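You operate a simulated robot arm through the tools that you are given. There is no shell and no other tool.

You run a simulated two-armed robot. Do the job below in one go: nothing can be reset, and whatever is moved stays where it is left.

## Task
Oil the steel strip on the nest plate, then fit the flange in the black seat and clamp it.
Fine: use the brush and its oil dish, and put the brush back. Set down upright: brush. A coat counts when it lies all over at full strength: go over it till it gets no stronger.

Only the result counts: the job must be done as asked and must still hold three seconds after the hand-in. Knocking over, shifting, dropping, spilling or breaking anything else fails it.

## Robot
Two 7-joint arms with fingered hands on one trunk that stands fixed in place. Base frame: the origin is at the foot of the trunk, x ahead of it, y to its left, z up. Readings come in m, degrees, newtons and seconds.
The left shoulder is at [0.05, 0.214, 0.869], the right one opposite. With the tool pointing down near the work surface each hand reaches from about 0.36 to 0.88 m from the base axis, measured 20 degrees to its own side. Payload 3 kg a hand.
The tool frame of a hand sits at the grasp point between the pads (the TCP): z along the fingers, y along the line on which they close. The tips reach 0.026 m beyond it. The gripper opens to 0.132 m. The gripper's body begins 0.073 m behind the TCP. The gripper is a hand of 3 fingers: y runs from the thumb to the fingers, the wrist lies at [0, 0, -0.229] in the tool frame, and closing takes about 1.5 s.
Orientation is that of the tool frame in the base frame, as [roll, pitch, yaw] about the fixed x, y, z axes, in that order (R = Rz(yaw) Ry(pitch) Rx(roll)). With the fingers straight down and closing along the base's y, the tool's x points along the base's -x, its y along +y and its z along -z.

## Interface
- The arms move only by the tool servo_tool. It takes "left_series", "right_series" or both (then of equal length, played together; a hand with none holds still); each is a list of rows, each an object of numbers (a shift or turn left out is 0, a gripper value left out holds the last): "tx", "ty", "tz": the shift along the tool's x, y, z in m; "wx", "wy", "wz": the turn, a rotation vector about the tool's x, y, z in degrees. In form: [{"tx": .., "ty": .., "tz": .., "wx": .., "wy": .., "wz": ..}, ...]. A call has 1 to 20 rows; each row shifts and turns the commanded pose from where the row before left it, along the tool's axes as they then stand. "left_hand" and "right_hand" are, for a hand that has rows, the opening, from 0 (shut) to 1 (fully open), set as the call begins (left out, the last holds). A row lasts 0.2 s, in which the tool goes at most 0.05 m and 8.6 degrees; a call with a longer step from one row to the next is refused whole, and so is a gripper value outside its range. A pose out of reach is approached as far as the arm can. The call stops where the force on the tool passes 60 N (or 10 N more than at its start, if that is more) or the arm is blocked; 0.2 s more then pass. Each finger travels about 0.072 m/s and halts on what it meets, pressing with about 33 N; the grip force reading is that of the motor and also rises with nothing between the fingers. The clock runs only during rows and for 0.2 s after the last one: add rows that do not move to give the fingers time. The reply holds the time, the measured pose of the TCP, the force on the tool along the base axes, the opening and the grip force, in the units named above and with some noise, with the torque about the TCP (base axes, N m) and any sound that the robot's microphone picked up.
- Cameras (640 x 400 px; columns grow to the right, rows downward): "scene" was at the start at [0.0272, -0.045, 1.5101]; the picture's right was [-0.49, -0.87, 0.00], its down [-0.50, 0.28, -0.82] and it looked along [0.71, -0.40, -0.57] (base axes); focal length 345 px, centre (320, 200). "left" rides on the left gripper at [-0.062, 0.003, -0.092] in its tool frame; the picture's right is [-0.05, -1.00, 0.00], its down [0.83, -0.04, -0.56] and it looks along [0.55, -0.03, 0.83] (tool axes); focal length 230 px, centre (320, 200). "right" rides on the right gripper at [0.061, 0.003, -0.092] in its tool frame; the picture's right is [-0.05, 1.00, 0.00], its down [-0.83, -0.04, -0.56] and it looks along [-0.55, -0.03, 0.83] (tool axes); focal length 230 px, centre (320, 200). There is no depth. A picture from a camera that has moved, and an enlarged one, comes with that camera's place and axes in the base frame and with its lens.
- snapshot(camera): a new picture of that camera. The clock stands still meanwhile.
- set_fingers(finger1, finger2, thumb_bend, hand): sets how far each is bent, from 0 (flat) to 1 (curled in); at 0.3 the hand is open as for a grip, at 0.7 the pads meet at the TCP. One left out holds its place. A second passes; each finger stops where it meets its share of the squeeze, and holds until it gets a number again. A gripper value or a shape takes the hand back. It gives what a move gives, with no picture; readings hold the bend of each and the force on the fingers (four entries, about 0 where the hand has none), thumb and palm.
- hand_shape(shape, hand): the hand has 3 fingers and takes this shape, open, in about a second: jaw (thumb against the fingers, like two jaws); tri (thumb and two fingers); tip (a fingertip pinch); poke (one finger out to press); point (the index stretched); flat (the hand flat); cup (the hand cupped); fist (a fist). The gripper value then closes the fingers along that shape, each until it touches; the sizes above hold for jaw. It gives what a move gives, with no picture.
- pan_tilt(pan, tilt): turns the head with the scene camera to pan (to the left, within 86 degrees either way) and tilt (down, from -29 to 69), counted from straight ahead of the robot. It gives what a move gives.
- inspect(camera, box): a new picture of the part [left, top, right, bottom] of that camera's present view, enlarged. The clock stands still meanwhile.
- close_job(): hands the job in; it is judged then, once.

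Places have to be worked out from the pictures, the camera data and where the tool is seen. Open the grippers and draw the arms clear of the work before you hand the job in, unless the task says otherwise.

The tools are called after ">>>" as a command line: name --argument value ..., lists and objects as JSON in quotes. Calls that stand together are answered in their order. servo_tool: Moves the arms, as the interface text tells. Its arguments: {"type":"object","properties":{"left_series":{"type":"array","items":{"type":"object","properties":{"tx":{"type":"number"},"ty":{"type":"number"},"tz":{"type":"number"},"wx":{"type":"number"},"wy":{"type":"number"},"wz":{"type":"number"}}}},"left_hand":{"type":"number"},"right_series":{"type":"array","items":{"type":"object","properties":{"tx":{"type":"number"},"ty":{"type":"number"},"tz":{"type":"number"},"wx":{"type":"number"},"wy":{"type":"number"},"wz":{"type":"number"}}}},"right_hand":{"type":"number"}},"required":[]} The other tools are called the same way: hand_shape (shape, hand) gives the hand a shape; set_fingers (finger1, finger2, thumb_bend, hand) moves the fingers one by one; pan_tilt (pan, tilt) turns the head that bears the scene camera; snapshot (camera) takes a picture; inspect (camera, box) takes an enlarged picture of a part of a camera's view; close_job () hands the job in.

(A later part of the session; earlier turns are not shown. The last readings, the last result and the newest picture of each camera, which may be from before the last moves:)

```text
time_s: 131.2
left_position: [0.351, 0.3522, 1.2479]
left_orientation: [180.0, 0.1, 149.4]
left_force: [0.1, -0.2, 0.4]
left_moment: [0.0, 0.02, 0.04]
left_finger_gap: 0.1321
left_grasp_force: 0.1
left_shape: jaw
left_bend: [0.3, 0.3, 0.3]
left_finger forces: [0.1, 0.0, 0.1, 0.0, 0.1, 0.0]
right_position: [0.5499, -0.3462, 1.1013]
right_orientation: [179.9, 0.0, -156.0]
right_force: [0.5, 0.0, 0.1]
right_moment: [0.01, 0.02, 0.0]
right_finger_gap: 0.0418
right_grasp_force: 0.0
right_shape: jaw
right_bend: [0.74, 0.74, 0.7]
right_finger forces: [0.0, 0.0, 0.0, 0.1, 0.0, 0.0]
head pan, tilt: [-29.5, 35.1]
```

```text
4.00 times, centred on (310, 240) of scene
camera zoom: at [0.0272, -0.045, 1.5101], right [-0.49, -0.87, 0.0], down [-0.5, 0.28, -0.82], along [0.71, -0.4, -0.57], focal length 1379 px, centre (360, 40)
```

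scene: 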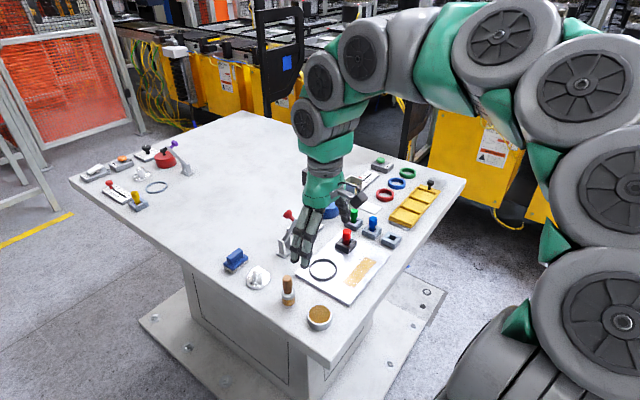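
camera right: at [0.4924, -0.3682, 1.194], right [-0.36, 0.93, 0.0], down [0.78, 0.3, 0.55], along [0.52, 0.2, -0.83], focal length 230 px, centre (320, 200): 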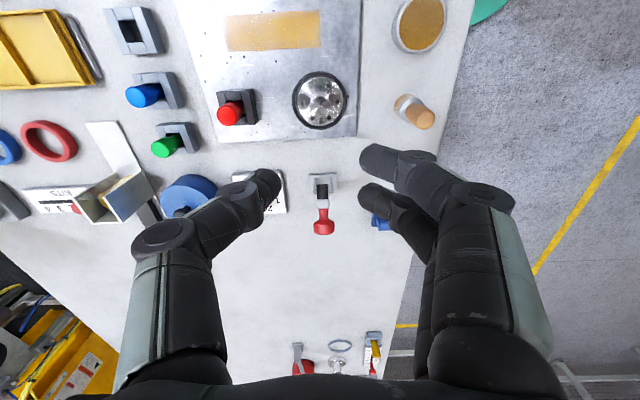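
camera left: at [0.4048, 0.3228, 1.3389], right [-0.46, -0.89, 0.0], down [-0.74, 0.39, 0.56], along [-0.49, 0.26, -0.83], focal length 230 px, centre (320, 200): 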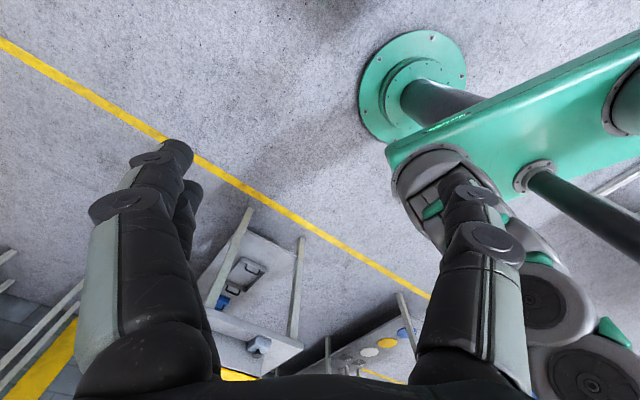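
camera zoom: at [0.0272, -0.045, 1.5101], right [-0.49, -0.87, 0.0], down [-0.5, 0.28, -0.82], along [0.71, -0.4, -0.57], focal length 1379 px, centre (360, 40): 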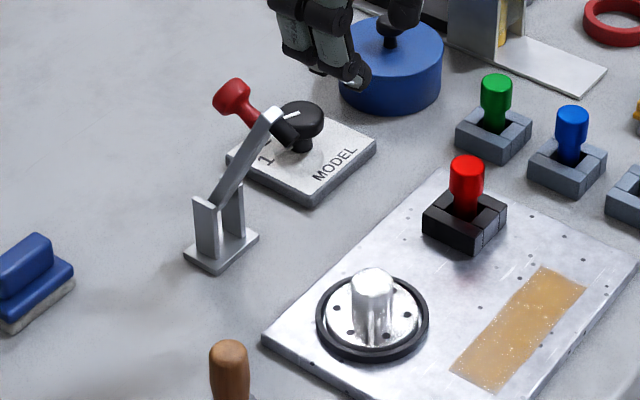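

The flange is in the seat. Now I'll measure the clamp's knob, arm and pad from both views.

>>> inspect --camera "right" --box '[280, 160, 370, 250]'

>>> inspect --camera "scene" --box '[290, 200, 340, 265]'

```text
4.44 times, centred on (325, 205) of right
camera zoom: at [0.4924, -0.3682, 1.194], right [-0.36, 0.93, 0.0], down [0.78, 0.3, 0.55], along [0.52, 0.2, -0.83], focal length 1022 px, centre (298, 178)
```

zoom: 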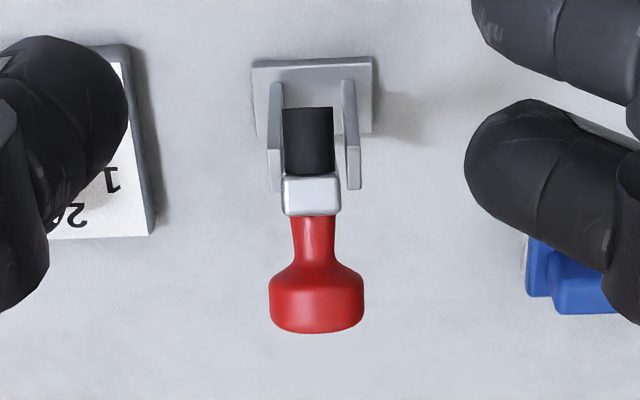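

```text
6.15 times, centred on (315, 232) of scene
camera zoom: at [0.0272, -0.045, 1.5101], right [-0.49, -0.87, 0.0], down [-0.5, 0.28, -0.82], along [0.71, -0.4, -0.57], focal length 2122 px, centre (351, 0)
```

zoom: 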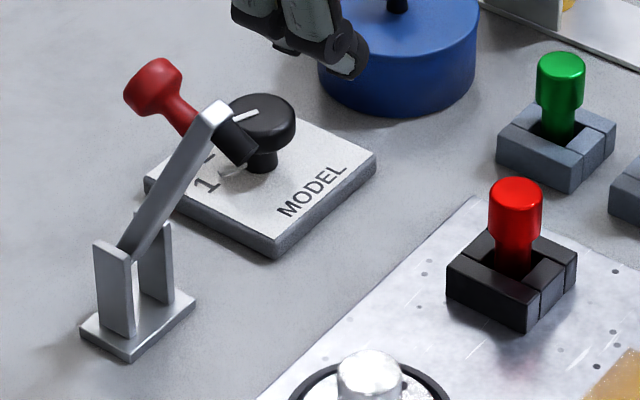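

The geometry in the clamp plane, measured from the seat centre away from the robot: pad tip at s≈62 mm, z≈0.987; knob head at s≈107 mm, z≈1.001; hinge at s≈126 mm, z≈0.88. I'll close the hand, pass over the clamp at z 1.10 to behind the knob, then descend there.

>>> servo_tool --right_series '[{}, {"tz": -0.01}, {"tx": -0.034}, {"tx": -0.034}, {"tx": -0.034}, {"tx": -0.034}, {"tx": -0.0335}, {}]' --right_hand 0

>>> snapshot --camera "right"

>>> inspect --camera "scene" --box '[250, 160, 370, 260]'

```text
time_s: 133.0
left_position: [0.3505, 0.3515, 1.2472]
left_orientation: [180.0, 0.0, 149.5]
left_force: [0.3, 0.9, -0.2]
left_moment: [0.0, -0.01, -0.04]
left_finger_gap: 0.1316
left_grasp_force: 0.1
left_shape: jaw
left_bend: [0.3, 0.3, 0.3]
left_finger forces: [0.0, 0.0, 0.0, 0.1, 0.0, 0.0]
right_position: [0.7055, -0.2768, 1.1129]
right_orientation: [180.0, 0.0, -156.1]
right_force: [-0.1, -0.2, -0.2]
right_moment: [0.03, 0.0, 0.02]
right_finger_gap: 0.0
right_grasp_force: 32.9
right_shape: jaw
right_bend: [0.68, 0.68, 0.74]
right_finger forces: [0.0, 0.0, 0.0, 0.0, 0.0, 0.1]
head pan, tilt: [-29.5, 35.1]
```

```text
taken
camera right: at [0.6478, -0.2987, 1.2049], right [-0.36, 0.93, 0.0], down [0.78, 0.3, 0.56], along [0.52, 0.2, -0.83], focal length 230 px, centre (320, 200)
```

right: 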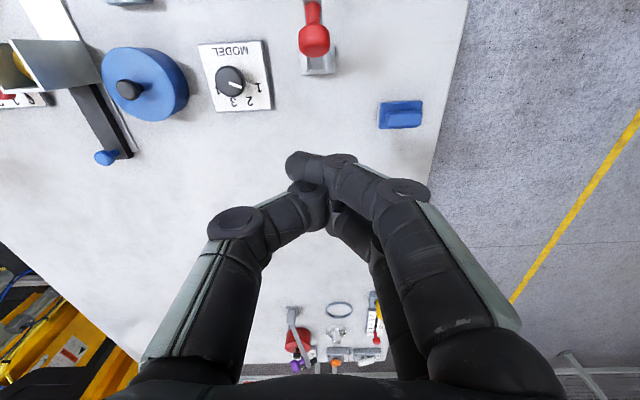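

```text
4.00 times, centred on (310, 210) of scene
camera zoom: at [0.0272, -0.045, 1.5101], right [-0.49, -0.87, 0.0], down [-0.5, 0.28, -0.82], along [0.71, -0.4, -0.57], focal length 1379 px, centre (360, 160)
```

zoom: 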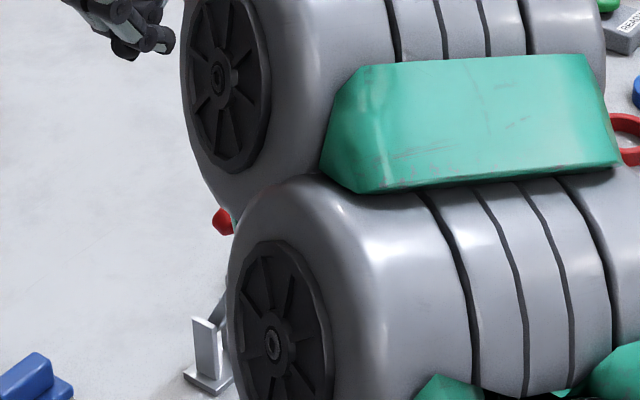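

The knob is 64 mm towards the robot from the TCP and in line. I'll descend behind it to TCP z 1.012.

>>> servo_tool --right_series '[{"tz": 0.03}, {"tz": 0.03}, {"tz": 0.03}, {"tz": 0.011}, {}]'

>>> snapshot --camera "right"

>>> snapshot --camera "scene"

```text
time_s: 134.2
left_position: [0.3504, 0.3511, 1.2475]
left_orientation: [180.0, 0.0, 149.4]
left_force: [0.8, 1.0, -0.1]
left_moment: [-0.02, 0.03, 0.04]
left_finger_gap: 0.1319
left_grasp_force: 0.1
left_shape: jaw
left_bend: [0.3, 0.3, 0.3]
left_finger forces: [0.0, 0.1, 0.0, 0.1, 0.0, 0.0]
right_position: [0.7045, -0.2758, 1.0102]
right_orientation: [179.9, -0.1, -155.9]
right_force: [0.3, -0.1, 0.4]
right_moment: [0.01, -0.02, 0.01]
right_finger_gap: 0.0
right_grasp_force: 33.2
right_shape: jaw
right_bend: [0.68, 0.68, 0.74]
right_finger forces: [0.0, 0.1, 0.0, 0.0, 0.0, 0.1]
head pan, tilt: [-29.5, 35.1]
```

```text
taken
camera right: at [0.6476, -0.2989, 1.103], right [-0.36, 0.93, 0.0], down [0.78, 0.3, 0.55], along [0.52, 0.2, -0.83], focal length 230 px, centre (320, 200)
```

right: 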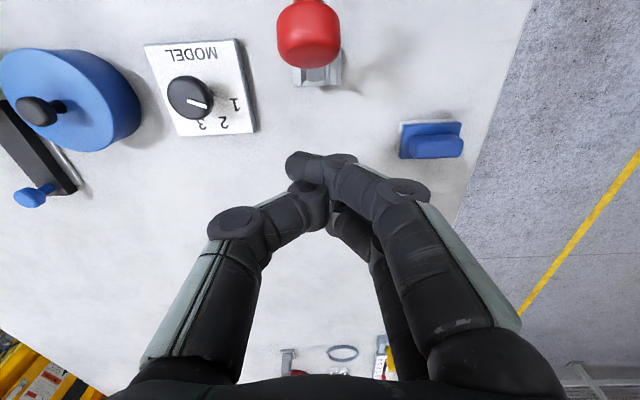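

```text
taken
```

scene: 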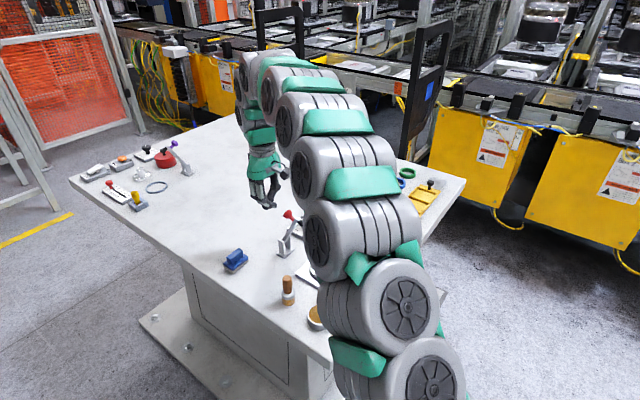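

The knob is straight ahead, about 33 mm from the finger's front face. I'll approach and start pushing towards the seat, checking the force.

>>> servo_tool --right_series '[{"tx": 0.015, "tz": -0.004}, {"tx": 0.015, "tz": -0.003}, {"tx": 0.008}, {}]'

>>> snapshot --camera "right"

>>> inspect --camera "scene" --box '[230, 150, 350, 270]'

```text
time_s: 135.2
left_position: [0.3511, 0.3511, 1.247]
left_orientation: [179.9, 0.0, 149.6]
left_force: [0.1, -0.2, -0.1]
left_moment: [0.01, -0.03, -0.01]
left_finger_gap: 0.1319
left_grasp_force: 0.1
left_shape: jaw
left_bend: [0.3, 0.3, 0.3]
left_finger forces: [0.0, 0.0, 0.0, 0.0, 0.1, 0.1]
right_position: [0.6712, -0.2931, 1.0166]
right_orientation: [179.9, 0.0, -156.0]
right_force: [0.4, -0.4, 0.0]
right_moment: [0.01, -0.02, 0.0]
right_finger_gap: 0.0001
right_grasp_force: 33.1
right_shape: jaw
right_bend: [0.68, 0.68, 0.74]
right_finger forces: [0.0, 0.0, 0.0, 0.1, 0.0, 0.1]
head pan, tilt: [-29.5, 35.1]
```

```text
taken
camera right: at [0.6132, -0.3145, 1.1102], right [-0.36, 0.93, 0.0], down [0.78, 0.3, 0.56], along [0.52, 0.2, -0.83], focal length 230 px, centre (320, 200)
```

right: 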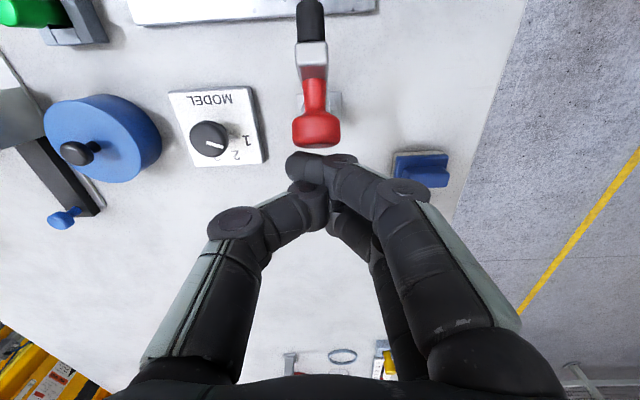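

```text
3.33 times, centred on (290, 210) of scene
camera zoom: at [0.0272, -0.045, 1.5101], right [-0.49, -0.87, 0.0], down [-0.5, 0.28, -0.82], along [0.71, -0.4, -0.57], focal length 1149 px, centre (420, 167)
```

zoom: 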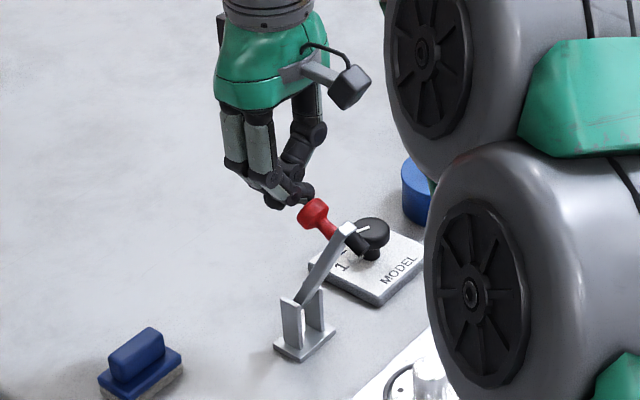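

The finger is almost touching the knob's end. I'll push in 8 mm steps.

>>> servo_tool --right_series '[{"tx": 0.008}, {}]'

>>> servo_tool --right_series '[{"tx": 0.008}, {}]'

>>> inspect --camera "scene" --box '[230, 150, 350, 270]'

>>> inspect --camera "right" --box '[240, 60, 400, 240]'

```text
time_s: 135.8
left_position: [0.3511, 0.3509, 1.2464]
left_orientation: [180.0, 0.0, 149.6]
left_force: [0.4, -0.2, 0.2]
left_moment: [0.02, 0.01, 0.02]
left_finger_gap: 0.132
left_grasp_force: 0.1
left_shape: jaw
left_bend: [0.3, 0.3, 0.3]
left_finger forces: [0.1, 0.0, 0.0, 0.1, 0.0, 0.0]
right_position: [0.6627, -0.2964, 1.0173]
right_orientation: [-180.0, 0.1, -156.0]
right_force: [0.4, 1.0, 0.7]
right_moment: [0.01, 0.01, -0.05]
right_finger_gap: 0.0002
right_grasp_force: 32.8
right_shape: jaw
right_bend: [0.68, 0.68, 0.74]
right_finger forces: [0.0, 0.1, 0.0, 0.0, 0.1, 0.0]
head pan, tilt: [-29.5, 35.1]
```

```text
time_s: 136.4
left_position: [0.351, 0.3516, 1.2469]
left_orientation: [-180.0, 0.0, 149.5]
left_force: [0.4, -0.2, 0.1]
left_moment: [0.01, 0.0, -0.03]
left_finger_gap: 0.1318
left_grasp_force: 0.0
left_shape: jaw
left_bend: [0.3, 0.3, 0.3]
left_finger forces: [0.1, 0.0, 0.0, 0.0, 0.0, 0.0]
right_position: [0.6556, -0.2987, 1.0189]
right_orientation: [-179.9, 0.0, -156.0]
right_force: [0.2, 0.2, -0.3]
right_moment: [0.0, 0.02, -0.01]
right_finger_gap: 0.0
right_grasp_force: 33.8
right_shape: jaw
right_bend: [0.68, 0.68, 0.74]
right_finger forces: [0.0, 0.1, 0.0, 0.1, 0.0, 0.0]
head pan, tilt: [-29.5, 35.1]
```

```text
3.33 times, centred on (290, 210) of scene
camera zoom: at [0.0272, -0.045, 1.5101], right [-0.49, -0.87, 0.0], down [-0.5, 0.28, -0.82], along [0.71, -0.4, -0.57], focal length 1149 px, centre (420, 167)
```

zoom: 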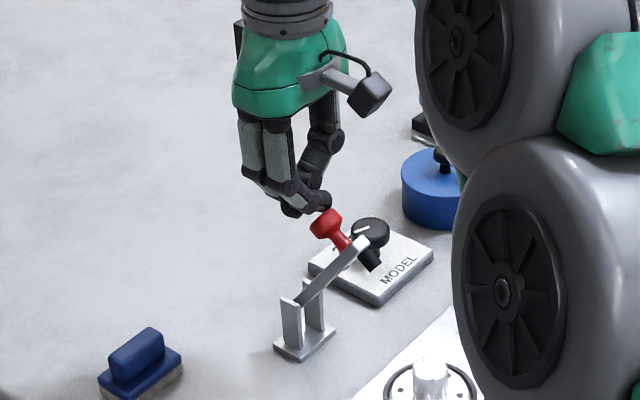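

```text
2.22 times, centred on (320, 150) of right
camera zoom: at [0.5983, -0.3214, 1.1102], right [-0.36, 0.93, 0.0], down [0.78, 0.3, 0.55], along [0.52, 0.2, -0.83], focal length 511 px, centre (320, 311)
```

zoom: 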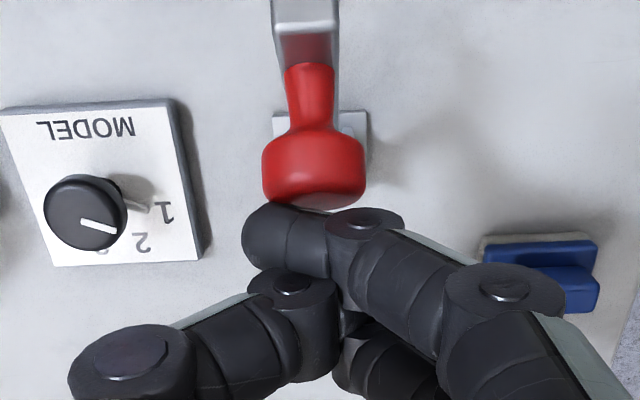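

The arm swings easily. I'll continue along the arc, towards the seat and gradually down.

>>> servo_tool --right_series '[{"tx": 0.01, "tz": 0.002}, {"tx": 0.01, "tz": 0.004}, {}]'

>>> servo_tool --right_series '[{"tx": 0.01, "tz": 0.005}, {"tx": 0.01, "tz": 0.006}, {}]'

>>> inspect --camera "scene" --box '[250, 180, 370, 300]'

>>> inspect --camera "right" --box '[240, 60, 400, 240]'

```text
time_s: 137.2
left_position: [0.3515, 0.3517, 1.2468]
left_orientation: [180.0, 0.0, 149.5]
left_force: [0.2, -0.1, 0.4]
left_moment: [0.0, -0.01, -0.01]
left_finger_gap: 0.1319
left_grasp_force: 0.0
left_shape: jaw
left_bend: [0.3, 0.3, 0.3]
left_finger forces: [0.0, 0.0, 0.1, 0.1, 0.1, 0.1]
right_position: [0.6373, -0.3076, 1.0113]
right_orientation: [-179.9, 0.0, -156.0]
right_force: [0.3, 0.2, -0.8]
right_moment: [-0.01, 0.01, 0.0]
right_finger_gap: 0.0
right_grasp_force: 32.9
right_shape: jaw
right_bend: [0.68, 0.68, 0.74]
right_finger forces: [0.0, 0.0, 0.0, 0.1, 0.0, 0.0]
head pan, tilt: [-29.5, 35.1]
```

```text
time_s: 138.0
left_position: [0.3514, 0.3522, 1.2457]
left_orientation: [-180.0, 0.0, 149.5]
left_force: [0.9, -0.8, -0.6]
left_moment: [0.01, -0.03, 0.01]
left_finger_gap: 0.1317
left_grasp_force: 0.1
left_shape: jaw
left_bend: [0.3, 0.3, 0.3]
left_finger forces: [0.1, 0.0, 0.0, 0.0, 0.1, 0.0]
right_position: [0.6188, -0.3156, 1.0005]
right_orientation: [179.9, 0.0, -156.0]
right_force: [1.2, 0.2, 0.5]
right_moment: [0.0, 0.02, 0.01]
right_finger_gap: 0.0002
right_grasp_force: 32.7
right_shape: jaw
right_bend: [0.68, 0.68, 0.74]
right_finger forces: [0.1, 0.1, 0.0, 0.0, 0.1, 0.1]
head pan, tilt: [-29.5, 35.1]
```

```text
3.33 times, centred on (310, 240) of scene
camera zoom: at [0.0272, -0.045, 1.5101], right [-0.49, -0.87, 0.0], down [-0.5, 0.28, -0.82], along [0.71, -0.4, -0.57], focal length 1149 px, centre (353, 67)
```

zoom: 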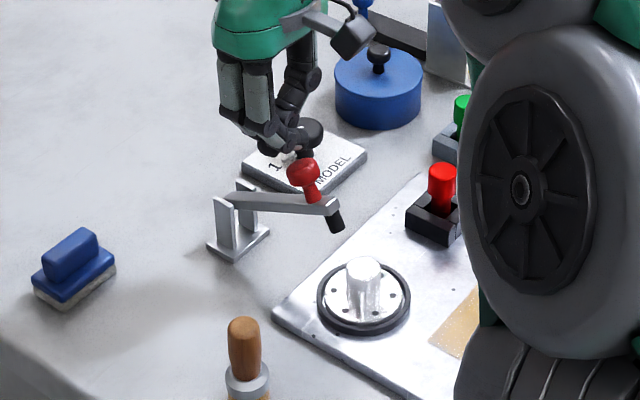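

```text
2.22 times, centred on (320, 150) of right
camera zoom: at [0.562, -0.3379, 1.0932], right [-0.36, 0.93, 0.0], down [0.78, 0.3, 0.56], along [0.52, 0.2, -0.83], focal length 511 px, centre (320, 311)
```

zoom: 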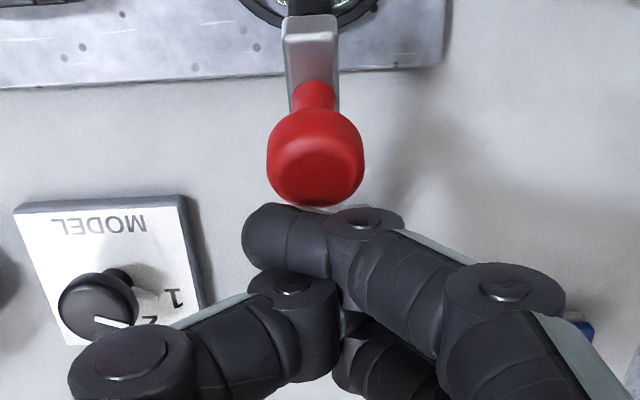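

The arm follows with negligible force. I'll continue, now more downwards.

>>> servo_tool --right_series '[{"tx": 0.008, "tz": 0.006}, {"tx": 0.008, "tz": 0.007}, {}]'

>>> inspect --camera "scene" --box '[270, 200, 370, 290]'

>>> inspect --camera "right" --box '[240, 60, 400, 240]'

```text
time_s: 138.8
left_position: [0.3506, 0.351, 1.2477]
left_orientation: [179.9, -0.1, 149.5]
left_force: [-0.6, 0.7, 0.3]
left_moment: [-0.03, -0.04, -0.02]
left_finger_gap: 0.132
left_grasp_force: 0.1
left_shape: jaw
left_bend: [0.3, 0.3, 0.3]
left_finger forces: [0.0, 0.0, 0.0, 0.1, 0.0, 0.0]
right_position: [0.604, -0.3229, 0.988]
right_orientation: [180.0, 0.0, -156.0]
right_force: [0.4, -1.0, -0.1]
right_moment: [-0.04, 0.02, 0.03]
right_finger_gap: 0.0
right_grasp_force: 32.4
right_shape: jaw
right_bend: [0.68, 0.68, 0.74]
right_finger forces: [0.0, 0.1, 0.1, 0.0, 0.0, 0.1]
head pan, tilt: [-29.5, 35.1]
```

```text
4.44 times, centred on (320, 245) of scene
camera zoom: at [0.0272, -0.045, 1.5101], right [-0.49, -0.87, 0.0], down [-0.5, 0.28, -0.82], along [0.71, -0.4, -0.57], focal length 1532 px, centre (320, 0)
```

zoom: 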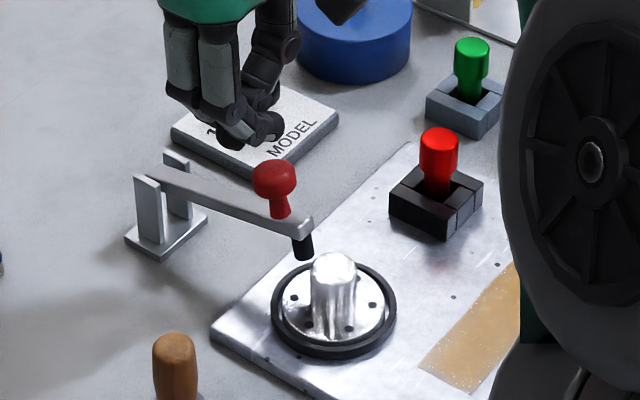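

```text
2.22 times, centred on (320, 150) of right
camera zoom: at [0.5473, -0.3443, 1.0805], right [-0.36, 0.93, 0.0], down [0.78, 0.3, 0.55], along [0.52, 0.2, -0.83], focal length 511 px, centre (320, 311)
```

zoom: 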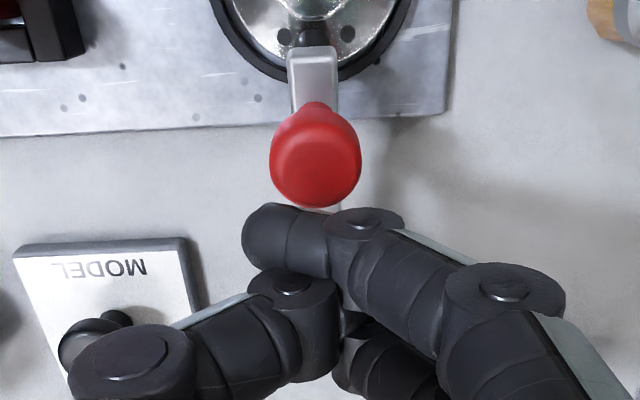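

The arm is nearly down, with the pad just above the boss and the knob head at about s=40 mm, z 0.954. I'll lift, move over the knob and press it down from above.

>>> servo_tool --right_series '[{"tz": -0.025}, {"tz": -0.025}, {"tx": 0.015}, {"tx": 0.013}, {"tz": 0.02}, {"tz": 0.012}, {}]'

>>> inspect --camera "scene" --box '[270, 200, 370, 290]'

>>> inspect --camera "right" --box '[240, 60, 400, 240]'

```text
time_s: 140.4
left_position: [0.351, 0.3516, 1.2465]
left_orientation: [-180.0, 0.0, 149.5]
left_force: [0.7, 0.0, -0.1]
left_moment: [-0.02, 0.01, -0.03]
left_finger_gap: 0.132
left_grasp_force: 0.1
left_shape: jaw
left_bend: [0.3, 0.3, 0.3]
left_finger forces: [0.1, 0.0, 0.0, 0.0, 0.0, 0.1]
right_position: [0.5796, -0.3338, 1.0053]
right_orientation: [180.0, 0.0, -156.1]
right_force: [0.1, -0.3, 0.6]
right_moment: [-0.01, 0.01, 0.0]
right_finger_gap: 0.0
right_grasp_force: 33.2
right_shape: jaw
right_bend: [0.68, 0.68, 0.74]
right_finger forces: [0.0, 0.0, 0.2, 0.1, 0.0, 0.0]
head pan, tilt: [-29.5, 35.1]
```

```text
4.44 times, centred on (320, 245) of scene
camera zoom: at [0.0272, -0.045, 1.5101], right [-0.49, -0.87, 0.0], down [-0.5, 0.28, -0.82], along [0.71, -0.4, -0.57], focal length 1532 px, centre (320, 0)
```

zoom: 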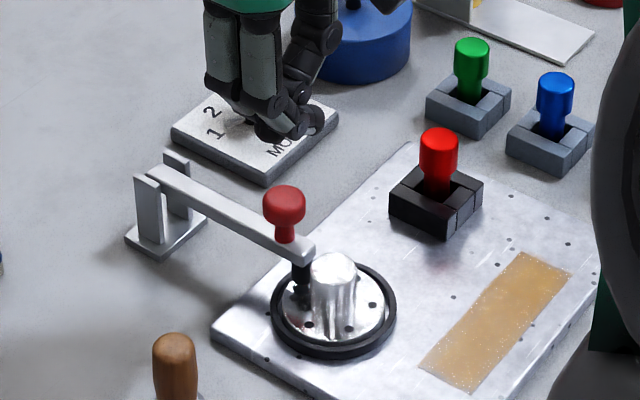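

```text
2.22 times, centred on (320, 150) of right
camera zoom: at [0.5227, -0.3554, 1.0983], right [-0.36, 0.93, 0.0], down [0.78, 0.3, 0.56], along [0.52, 0.2, -0.83], focal length 511 px, centre (320, 311)
```

zoom: 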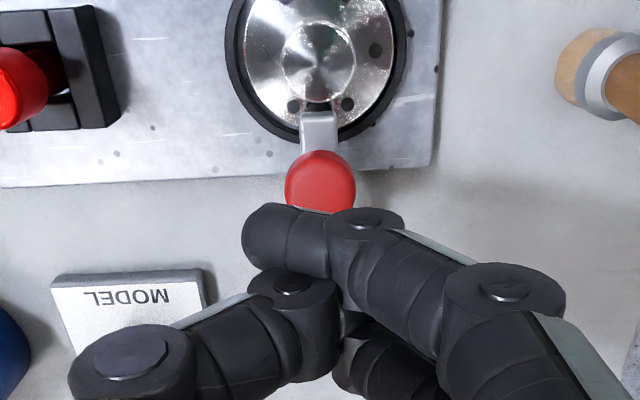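

The arm has dropped on by itself: the pad now rests on the flange disc beside the boss, and the knob points up at about (s=33 mm, z 0.937). I'll press down on the knob to clamp it fully.

>>> servo_tool --right_series '[{"tx": 0.002, "tz": 0.015}, {"tz": 0.01}, {}]'

>>> servo_tool --right_series '[{"tz": 0.004}, {}]'

>>> servo_tool --right_series '[{"tz": 0.004}, {}]'

>>> inspect --camera "scene" --box '[270, 200, 370, 290]'

```text
time_s: 141.2
left_position: [0.3499, 0.3507, 1.2475]
left_orientation: [-180.0, 0.0, 149.4]
left_force: [-0.1, -0.4, 0.2]
left_moment: [-0.01, -0.01, -0.01]
left_finger_gap: 0.132
left_grasp_force: 0.0
left_shape: jaw
left_bend: [0.3, 0.3, 0.3]
left_finger forces: [0.0, 0.1, 0.0, 0.0, 0.0, 0.0]
right_position: [0.5764, -0.3343, 0.981]
right_orientation: [-180.0, 0.0, -156.0]
right_force: [0.4, 0.2, 0.6]
right_moment: [0.01, 0.01, 0.01]
right_finger_gap: 0.0
right_grasp_force: 32.6
right_shape: jaw
right_bend: [0.68, 0.68, 0.74]
right_finger forces: [0.0, 0.0, 0.0, 0.0, 0.0, 0.1]
head pan, tilt: [-29.5, 35.1]
```

```text
time_s: 141.8
left_position: [0.35, 0.3515, 1.2463]
left_orientation: [180.0, 0.0, 149.4]
left_force: [0.3, 0.0, -0.2]
left_moment: [-0.02, -0.05, 0.07]
left_finger_gap: 0.132
left_grasp_force: 0.0
left_shape: jaw
left_bend: [0.3, 0.3, 0.3]
left_finger forces: [0.1, 0.1, 0.0, 0.1, 0.0, 0.0]
right_position: [0.577, -0.3348, 0.9763]
right_orientation: [179.9, 0.0, -156.0]
right_force: [-0.2, 0.3, -0.6]
right_moment: [-0.03, 0.02, -0.02]
right_finger_gap: 0.0
right_grasp_force: 32.9
right_shape: jaw
right_bend: [0.68, 0.68, 0.74]
right_finger forces: [0.0, 0.0, 0.0, 0.0, 0.0, 0.0]
head pan, tilt: [-29.5, 35.1]
```

```text
time_s: 142.4
left_position: [0.3507, 0.3519, 1.2477]
left_orientation: [180.0, 0.1, 149.5]
left_force: [0.8, -0.4, 0.1]
left_moment: [0.02, -0.01, -0.02]
left_finger_gap: 0.1321
left_grasp_force: 0.1
left_shape: jaw
left_bend: [0.3, 0.3, 0.3]
left_finger forces: [0.0, 0.1, 0.0, 0.1, 0.0, 0.0]
right_position: [0.5771, -0.3337, 0.9727]
right_orientation: [-180.0, 0.1, -156.0]
right_force: [0.6, -0.5, 0.3]
right_moment: [0.0, -0.02, 0.02]
right_finger_gap: 0.0002
right_grasp_force: 32.9
right_shape: jaw
right_bend: [0.68, 0.68, 0.74]
right_finger forces: [0.0, 0.0, 0.0, 0.0, 0.1, 0.0]
head pan, tilt: [-29.5, 35.1]
```

```text
4.44 times, centred on (320, 245) of scene
camera zoom: at [0.0272, -0.045, 1.5101], right [-0.49, -0.87, 0.0], down [-0.5, 0.28, -0.82], along [0.71, -0.4, -0.57], focal length 1532 px, centre (320, 0)
```

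zoom: 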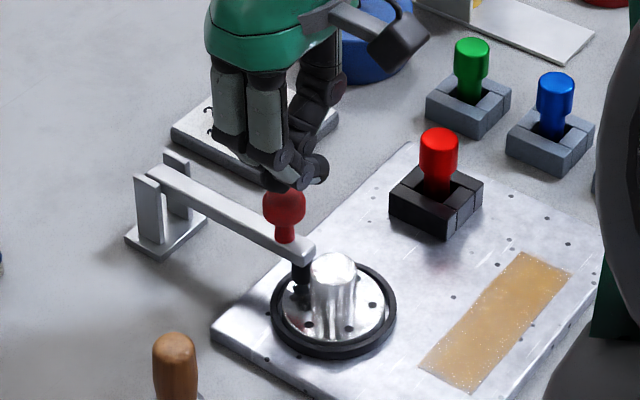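

Close to the knob top now. I'll continue in 3 mm steps until it presses.

>>> servo_tool --right_series '[{"tz": 0.003}, {}]'

>>> servo_tool --right_series '[{"tz": 0.003}, {}]'

>>> servo_tool --right_series '[{"tz": 0.002}, {}]'

```text
time_s: 143.0
left_position: [0.3501, 0.3497, 1.2468]
left_orientation: [180.0, 0.0, 149.5]
left_force: [-0.1, -0.7, 0.5]
left_moment: [-0.02, 0.01, 0.03]
left_finger_gap: 0.1316
left_grasp_force: 0.1
left_shape: jaw
left_bend: [0.3, 0.3, 0.3]
left_finger forces: [0.0, 0.0, 0.1, 0.0, 0.0, 0.0]
right_position: [0.5772, -0.3339, 0.9709]
right_orientation: [180.0, 0.0, -156.0]
right_force: [0.9, -0.8, -0.2]
right_moment: [0.02, -0.01, -0.03]
right_finger_gap: 0.0
right_grasp_force: 33.4
right_shape: jaw
right_bend: [0.68, 0.68, 0.74]
right_finger forces: [0.0, 0.0, 0.0, 0.0, 0.0, 0.0]
head pan, tilt: [-29.5, 35.1]
```

```text
time_s: 143.6
left_position: [0.3511, 0.3514, 1.2475]
left_orientation: [-180.0, 0.0, 149.6]
left_force: [0.0, -1.6, 0.4]
left_moment: [0.03, 0.02, -0.02]
left_finger_gap: 0.1318
left_grasp_force: 0.0
left_shape: jaw
left_bend: [0.3, 0.3, 0.3]
left_finger forces: [0.0, 0.1, 0.1, 0.0, 0.0, 0.0]
right_position: [0.5769, -0.3344, 0.9673]
right_orientation: [-180.0, 0.0, -156.1]
right_force: [-0.4, -0.5, -0.1]
right_moment: [0.01, 0.04, 0.01]
right_finger_gap: 0.0001
right_grasp_force: 33.1
right_shape: jaw
right_bend: [0.68, 0.68, 0.74]
right_finger forces: [0.0, 0.1, 0.1, 0.0, 0.0, 0.0]
head pan, tilt: [-29.5, 35.1]
```

```text
time_s: 144.2
left_position: [0.3501, 0.3529, 1.2461]
left_orientation: [180.0, 0.0, 149.5]
left_force: [-1.1, 0.0, -0.7]
left_moment: [0.0, 0.0, -0.02]
left_finger_gap: 0.1319
left_grasp_force: 0.3
left_shape: jaw
left_bend: [0.3, 0.3, 0.3]
left_finger forces: [0.0, 0.1, 0.0, 0.0, 0.0, 0.0]
right_position: [0.5773, -0.3343, 0.9657]
right_orientation: [-180.0, 0.0, -156.0]
right_force: [-0.7, 0.5, 0.4]
right_moment: [0.01, 0.04, 0.01]
right_finger_gap: 0.0
right_grasp_force: 33.4
right_shape: jaw
right_bend: [0.68, 0.68, 0.74]
right_finger forces: [0.0, 0.0, 0.0, 0.0, 0.0, 0.1]
head pan, tilt: [-29.5, 35.1]
```

>>> inspect --camera "scene" --box '[280, 210, 350, 280]'

>>> inspect --camera "right" --box '[240, 60, 400, 240]'

```text
5.71 times, centred on (315, 245) of scene
camera zoom: at [0.0272, -0.045, 1.5101], right [-0.49, -0.87, 0.0], down [-0.5, 0.28, -0.82], along [0.71, -0.4, -0.57], focal length 1970 px, centre (349, -57)
```

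zoom: 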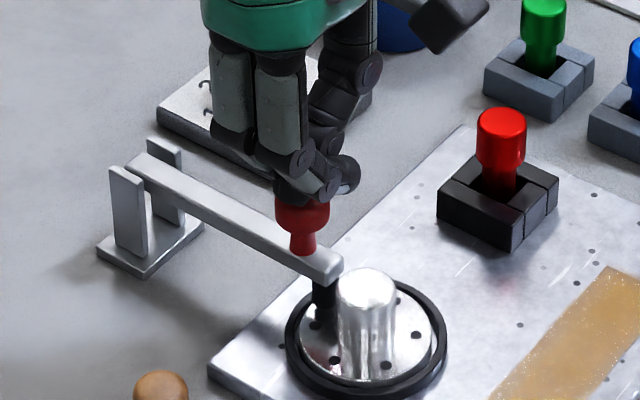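

```text
2.22 times, centred on (320, 150) of right
camera zoom: at [0.52, -0.3567, 1.0575], right [-0.36, 0.93, 0.0], down [0.78, 0.3, 0.56], along [0.52, 0.2, -0.83], focal length 511 px, centre (320, 311)
```

zoom: 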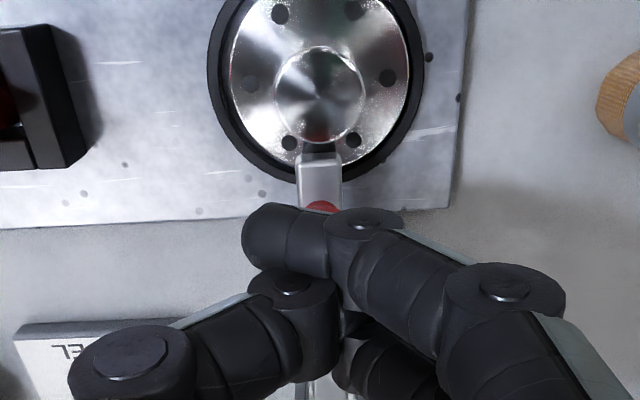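

The fingers are right above the knob. I'll continue pressing down in 2 mm steps.

>>> servo_tool --right_series '[{"tz": 0.002}, {}]'

>>> servo_tool --right_series '[{"tz": 0.002}, {}]'

>>> servo_tool --right_series '[{"tz": 0.002}, {}]'

>>> servo_tool --right_series '[{"tz": 0.002}, {}]'

```text
time_s: 144.8
left_position: [0.3503, 0.3524, 1.2475]
left_orientation: [179.9, 0.0, 149.5]
left_force: [0.7, 0.1, 0.0]
left_moment: [-0.03, 0.02, 0.0]
left_finger_gap: 0.1317
left_grasp_force: 0.1
left_shape: jaw
left_bend: [0.3, 0.3, 0.3]
left_finger forces: [0.0, 0.0, 0.0, 0.0, 0.0, 0.1]
right_position: [0.5768, -0.3331, 0.9625]
right_orientation: [180.0, 0.0, -155.9]
right_force: [0.4, -0.5, 0.0]
right_moment: [0.0, 0.04, 0.0]
right_finger_gap: 0.0001
right_grasp_force: 32.3
right_shape: jaw
right_bend: [0.68, 0.68, 0.74]
right_finger forces: [0.0, 0.1, 0.0, 0.0, 0.1, 0.0]
head pan, tilt: [-29.5, 35.1]
```

```text
time_s: 145.4
left_position: [0.3503, 0.3506, 1.2468]
left_orientation: [-180.0, 0.0, 149.5]
left_force: [-0.2, 0.0, -0.2]
left_moment: [-0.01, 0.0, -0.03]
left_finger_gap: 0.132
left_grasp_force: 0.1
left_shape: jaw
left_bend: [0.3, 0.3, 0.3]
left_finger forces: [0.1, 0.0, 0.0, 0.0, 0.0, 0.0]
right_position: [0.5767, -0.333, 0.961]
right_orientation: [180.0, -0.1, -156.0]
right_force: [1.0, -0.3, 0.3]
right_moment: [0.03, 0.05, -0.01]
right_finger_gap: 0.0
right_grasp_force: 33.7
right_shape: jaw
right_bend: [0.68, 0.68, 0.74]
right_finger forces: [0.0, 0.1, 0.0, 0.0, 0.0, 0.0]
head pan, tilt: [-29.5, 35.1]
```

```text
time_s: 146.0
left_position: [0.3512, 0.3519, 1.2477]
left_orientation: [180.0, 0.0, 149.4]
left_force: [0.3, -0.1, 0.4]
left_moment: [0.0, 0.0, -0.01]
left_finger_gap: 0.1319
left_grasp_force: 0.1
left_shape: jaw
left_bend: [0.3, 0.3, 0.3]
left_finger forces: [0.0, 0.1, 0.0, 0.0, 0.0, 0.1]
right_position: [0.577, -0.3342, 0.9596]
right_orientation: [180.0, -0.1, -156.0]
right_force: [-1.4, 0.0, 2.4]
right_moment: [0.0, 0.03, 0.02]
right_finger_gap: 0.0003
right_grasp_force: 33.2
right_shape: jaw
right_bend: [0.68, 0.68, 0.75]
right_finger forces: [0.1, 0.0, 0.0, 0.1, 0.1, 0.0]
head pan, tilt: [-29.5, 35.1]
```

```text
time_s: 146.6
left_position: [0.3504, 0.351, 1.2474]
left_orientation: [180.0, -0.1, 149.5]
left_force: [-0.8, -0.3, 0.2]
left_moment: [0.0, -0.01, 0.02]
left_finger_gap: 0.1318
left_grasp_force: 0.0
left_shape: jaw
left_bend: [0.3, 0.3, 0.3]
left_finger forces: [0.0, 0.0, 0.0, 0.0, 0.0, 0.0]
right_position: [0.5765, -0.3332, 0.9573]
right_orientation: [179.9, -0.1, -156.0]
right_force: [0.1, 2.2, 11.0]
right_moment: [0.1, 0.0, -0.05]
right_finger_gap: 0.0002
right_grasp_force: 33.0
right_shape: jaw
right_bend: [0.68, 0.7, 0.75]
right_finger forces: [0.0, 0.0, 0.0, 0.0, 0.0, 0.0]
head pan, tilt: [-29.5, 35.1]
```

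Contact at 11 N. I'll press further and watch for it to bottom out or click.

>>> servo_tool --right_series '[{"tz": 0.0015}, {}]'

>>> servo_tool --right_series '[{"tz": 0.0015}, {}]'

>>> inspect --camera "scene" --box '[280, 210, 350, 280]'

```text
time_s: 147.2
left_position: [0.3505, 0.351, 1.2469]
left_orientation: [180.0, 0.0, 149.5]
left_force: [0.4, -0.2, 0.2]
left_moment: [0.0, 0.02, -0.02]
left_finger_gap: 0.1319
left_grasp_force: 0.2
left_shape: jaw
left_bend: [0.3, 0.3, 0.3]
left_finger forces: [0.1, 0.0, 0.0, 0.0, 0.0, 0.1]
right_position: [0.577, -0.3341, 0.9561]
right_orientation: [-180.0, 0.1, -156.0]
right_force: [0.0, 2.7, 19.8]
right_moment: [0.17, -0.08, 0.0]
right_finger_gap: 0.0002
right_grasp_force: 33.1
right_shape: jaw
right_bend: [0.68, 0.71, 0.76]
right_finger forces: [0.0, 12.5, 0.0, 0.0, 38.0, 0.1]
head pan, tilt: [-29.5, 35.1]
```

```text
time_s: 147.8
left_position: [0.351, 0.3513, 1.2481]
left_orientation: [-179.9, -0.1, 149.5]
left_force: [-0.5, 0.5, -0.1]
left_moment: [-0.01, 0.03, 0.04]
left_finger_gap: 0.1319
left_grasp_force: 0.1
left_shape: jaw
left_bend: [0.3, 0.3, 0.3]
left_finger forces: [0.0, 0.0, 0.0, 0.2, 0.0, 0.0]
right_position: [0.5769, -0.335, 0.9549]
right_orientation: [-179.9, 0.2, -155.9]
right_force: [1.5, 2.9, 30.6]
right_moment: [0.21, -0.06, 0.02]
right_finger_gap: 0.0003
right_grasp_force: 33.6
right_shape: jaw
right_bend: [0.68, 0.71, 0.77]
right_finger forces: [0.1, 15.1, 0.0, 0.0, 47.3, 0.0]
head pan, tilt: [-29.5, 35.1]
```

```text
5.71 times, centred on (315, 245) of scene
camera zoom: at [0.0269, -0.0448, 1.5101], right [-0.49, -0.87, 0.0], down [-0.5, 0.28, -0.82], along [0.71, -0.4, -0.57], focal length 1970 px, centre (349, -57)
```

zoom: 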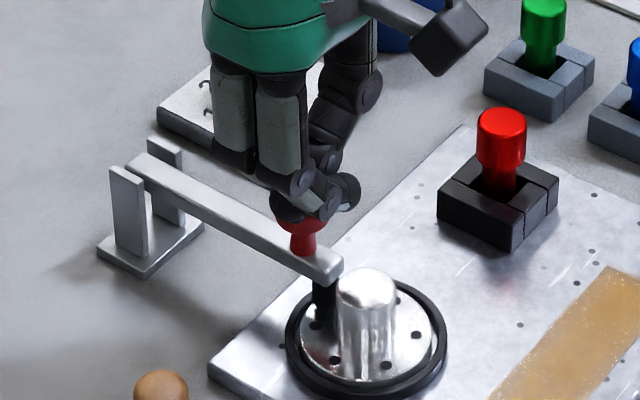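

The arm doesn't move any further, so the pad is firmly down on the flange. I'll lift off and check that it stays.

>>> servo_tool --right_series '[{"tz": -0.01}, {"tz": -0.03}, {"tz": -0.04}, {"tz": -0.04}, {"tz": -0.04}, {"tx": 0.04}, {"tx": 0.04}, {"tx": 0.04}, {"tx": 0.04}, {}]'

>>> snapshot --camera "right"

>>> inspect --camera "scene" --box '[270, 205, 370, 290]'

```text
time_s: 150.0
left_position: [0.3504, 0.3505, 1.2469]
left_orientation: [-180.0, 0.0, 149.4]
left_force: [0.0, 0.5, -0.4]
left_moment: [0.0, 0.01, -0.02]
left_finger_gap: 0.1319
left_grasp_force: 0.1
left_shape: jaw
left_bend: [0.3, 0.3, 0.3]
left_finger forces: [0.0, 0.0, 0.0, 0.1, 0.0, 0.1]
right_position: [0.4316, -0.3999, 1.1147]
right_orientation: [-179.9, 0.0, -155.9]
right_force: [-0.1, -0.1, -0.6]
right_moment: [0.01, -0.01, -0.02]
right_finger_gap: 0.0
right_grasp_force: 33.0
right_shape: jaw
right_bend: [0.68, 0.69, 0.75]
right_finger forces: [0.0, 0.0, 0.0, 0.0, 0.1, 0.0]
head pan, tilt: [-29.5, 35.1]
```

```text
taken
camera right: at [0.3736, -0.422, 1.2067], right [-0.36, 0.93, 0.0], down [0.78, 0.3, 0.55], along [0.52, 0.2, -0.83], focal length 230 px, centre (320, 200)
```

right: 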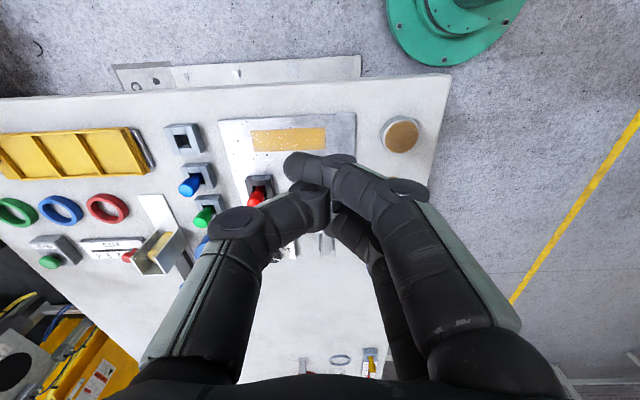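

```text
4.71 times, centred on (320, 248) of scene
camera zoom: at [0.0272, -0.045, 1.5101], right [-0.49, -0.87, 0.0], down [-0.5, 0.28, -0.82], along [0.71, -0.4, -0.57], focal length 1623 px, centre (320, -24)
```

zoom: 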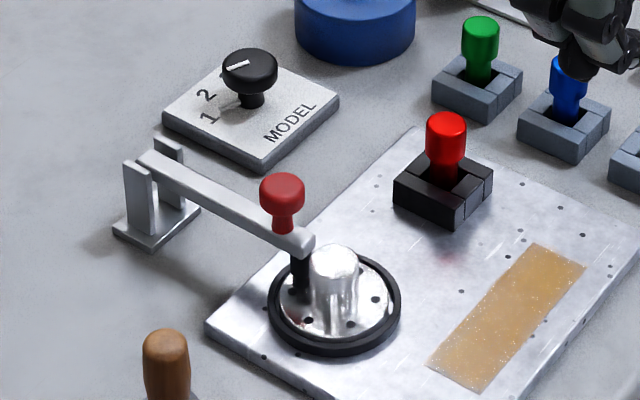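

The clamp stays closed with the pad on the flange. I'll open the hand and look at the pad contact from closer.

>>> servo_tool --right_series '[{"tz": -0.02}, {"tz": -0.02}, {}, {}, {}, {}, {}, {}]' --right_hand 1

>>> inspect --camera "right" --box '[240, 100, 400, 260]'

>>> inspect --camera "scene" --box '[300, 235, 350, 285]'

>>> snapshot --camera "scene"

```text
time_s: 151.8
left_position: [0.3499, 0.3517, 1.2475]
left_orientation: [180.0, 0.0, 149.6]
left_force: [0.6, -0.7, -0.8]
left_moment: [0.0, 0.0, -0.01]
left_finger_gap: 0.1318
left_grasp_force: 0.1
left_shape: jaw
left_bend: [0.3, 0.3, 0.3]
left_finger forces: [0.1, 0.1, 0.1, 0.1, 0.0, 0.0]
right_position: [0.4305, -0.3986, 1.1551]
right_orientation: [-180.0, 0.1, -156.0]
right_force: [0.2, -0.4, 0.2]
right_moment: [-0.03, -0.02, -0.05]
right_finger_gap: 0.1316
right_grasp_force: 0.0
right_shape: jaw
right_bend: [0.3, 0.3, 0.3]
right_finger forces: [0.0, 0.0, 0.0, 0.1, 0.0, 0.1]
head pan, tilt: [-29.5, 35.1]
```

```text
2.50 times, centred on (320, 180) of right
camera zoom: at [0.3733, -0.4214, 1.2462], right [-0.36, 0.93, 0.0], down [0.78, 0.3, 0.56], along [0.52, 0.2, -0.83], focal length 575 px, centre (320, 250)
```

zoom: 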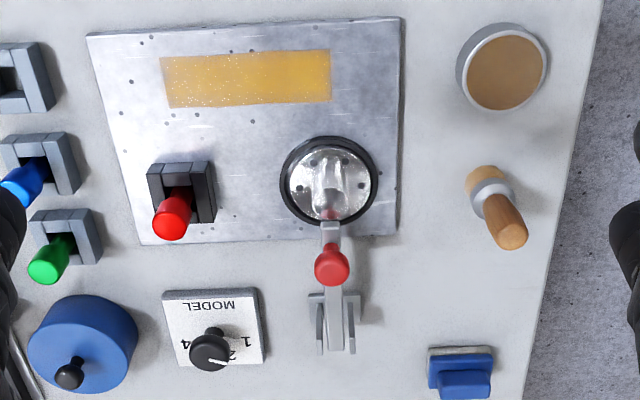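

```text
8.00 times, centred on (325, 260) of scene
camera zoom: at [0.0272, -0.045, 1.5101], right [-0.49, -0.87, 0.0], down [-0.5, 0.28, -0.82], along [0.71, -0.4, -0.57], focal length 2759 px, centre (280, -280)
```

zoom: 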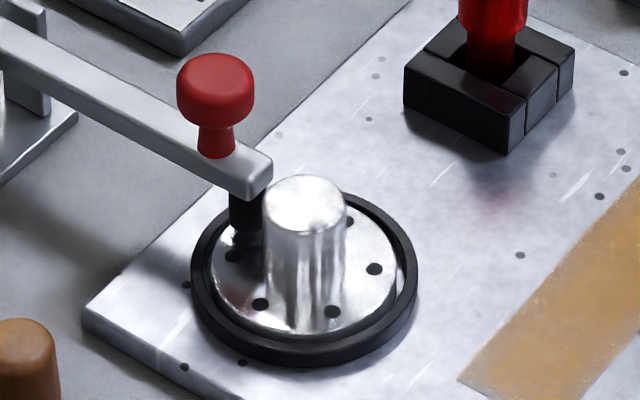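

```text
taken
```

scene: 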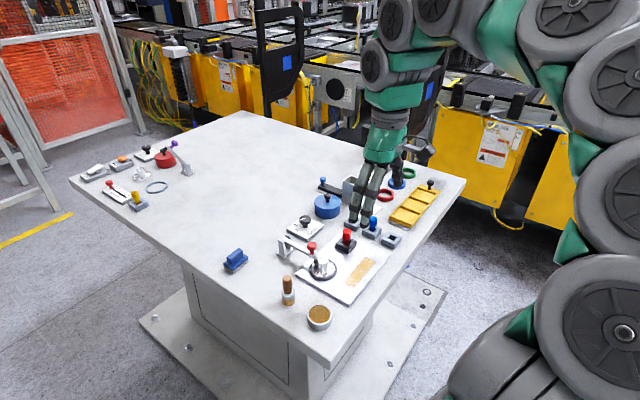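

Everything looks right: the pad is on the flange disc, the brush is upright and the dish hasn't moved. One last close check of the coat and the left-hand items before moving the arm clear.

>>> inspect --camera "right" --box '[250, 105, 340, 160]'

>>> inspect --camera "scene" --box '[340, 250, 390, 290]'

>>> inspect --camera "scene" --box '[260, 265, 340, 335]'

```text
7.11 times, centred on (295, 132) of right
camera zoom: at [0.3733, -0.4214, 1.2462], right [-0.36, 0.93, 0.0], down [0.78, 0.3, 0.56], along [0.52, 0.2, -0.83], focal length 1636 px, centre (498, 680)
```

zoom: 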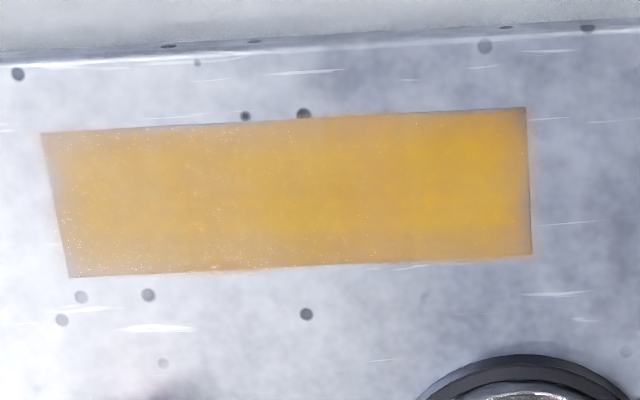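

```text
10.00 times, centred on (365, 270) of scene
camera zoom: at [0.0272, -0.045, 1.5101], right [-0.49, -0.87, 0.0], down [-0.5, 0.28, -0.82], along [0.71, -0.4, -0.57], focal length 3448 px, centre (-130, -500)
```

zoom: 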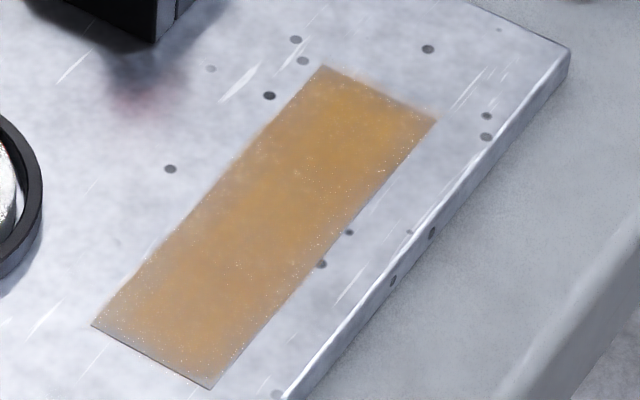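

```text
5.71 times, centred on (300, 300) of scene
camera zoom: at [0.0272, -0.045, 1.5101], right [-0.49, -0.87, 0.0], down [-0.5, 0.28, -0.82], along [0.71, -0.4, -0.57], focal length 1970 px, centre (434, -371)
```

zoom: 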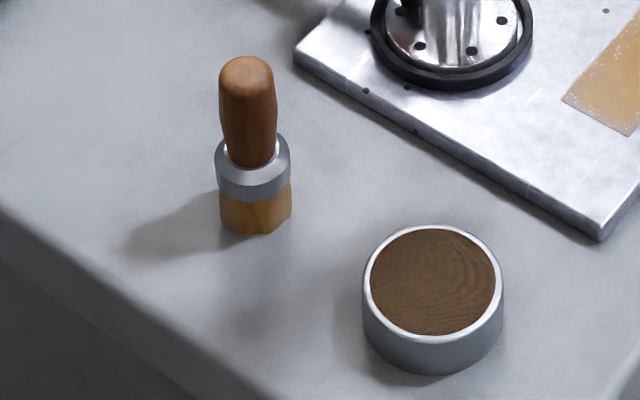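

The coat covers the strip fully, the brush stands upright at home and the dish is in place. I'll withdraw the right arm up and back, and take a final look.

>>> servo_tool --right_series '[{"tz": -0.04}, {"tz": -0.04}, {"tx": 0.03, "tz": -0.02}, {"tx": 0.03}, {"tx": 0.02}, {}, {}, {}]' --right_hand 1

>>> snapshot --camera "scene"

>>> inspect --camera "scene" --box '[270, 205, 370, 290]'

```text
time_s: 153.6
left_position: [0.3513, 0.3529, 1.2469]
left_orientation: [180.0, 0.0, 149.5]
left_force: [0.1, 0.9, 0.7]
left_moment: [-0.02, 0.0, 0.0]
left_finger_gap: 0.1322
left_grasp_force: 0.0
left_shape: jaw
left_bend: [0.3, 0.3, 0.3]
left_finger forces: [0.0, 0.0, 0.0, 0.0, 0.1, 0.1]
right_position: [0.3572, -0.4301, 1.2552]
right_orientation: [180.0, 0.0, -156.0]
right_force: [0.4, 0.0, 0.5]
right_moment: [0.03, -0.01, -0.04]
right_finger_gap: 0.1315
right_grasp_force: 0.0
right_shape: jaw
right_bend: [0.3, 0.3, 0.3]
right_finger forces: [0.1, 0.1, 0.0, 0.0, 0.0, 0.0]
head pan, tilt: [-29.5, 35.1]
```

```text
taken
```

scene: 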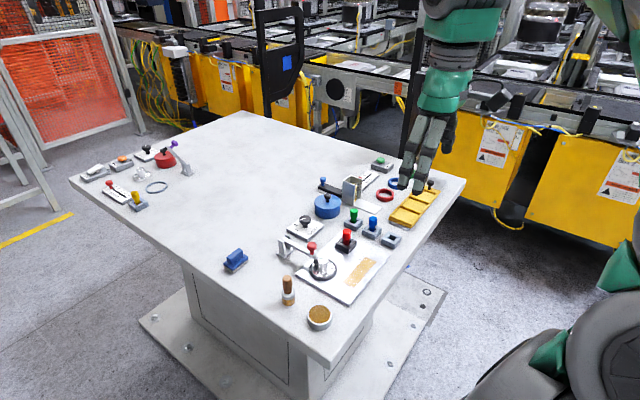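

```text
4.71 times, centred on (320, 248) of scene
camera zoom: at [0.0272, -0.045, 1.5101], right [-0.49, -0.87, 0.0], down [-0.5, 0.28, -0.82], along [0.71, -0.4, -0.57], focal length 1623 px, centre (320, -24)
```

zoom: 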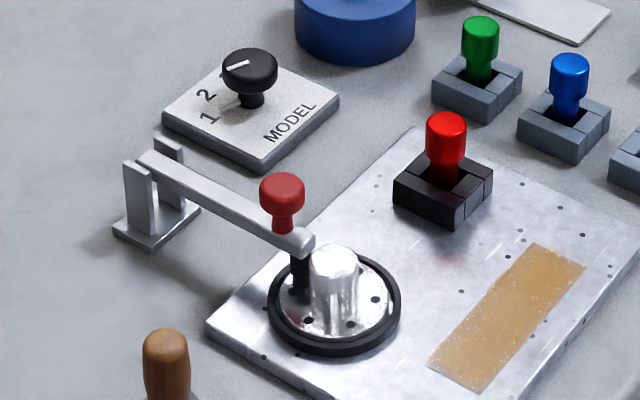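

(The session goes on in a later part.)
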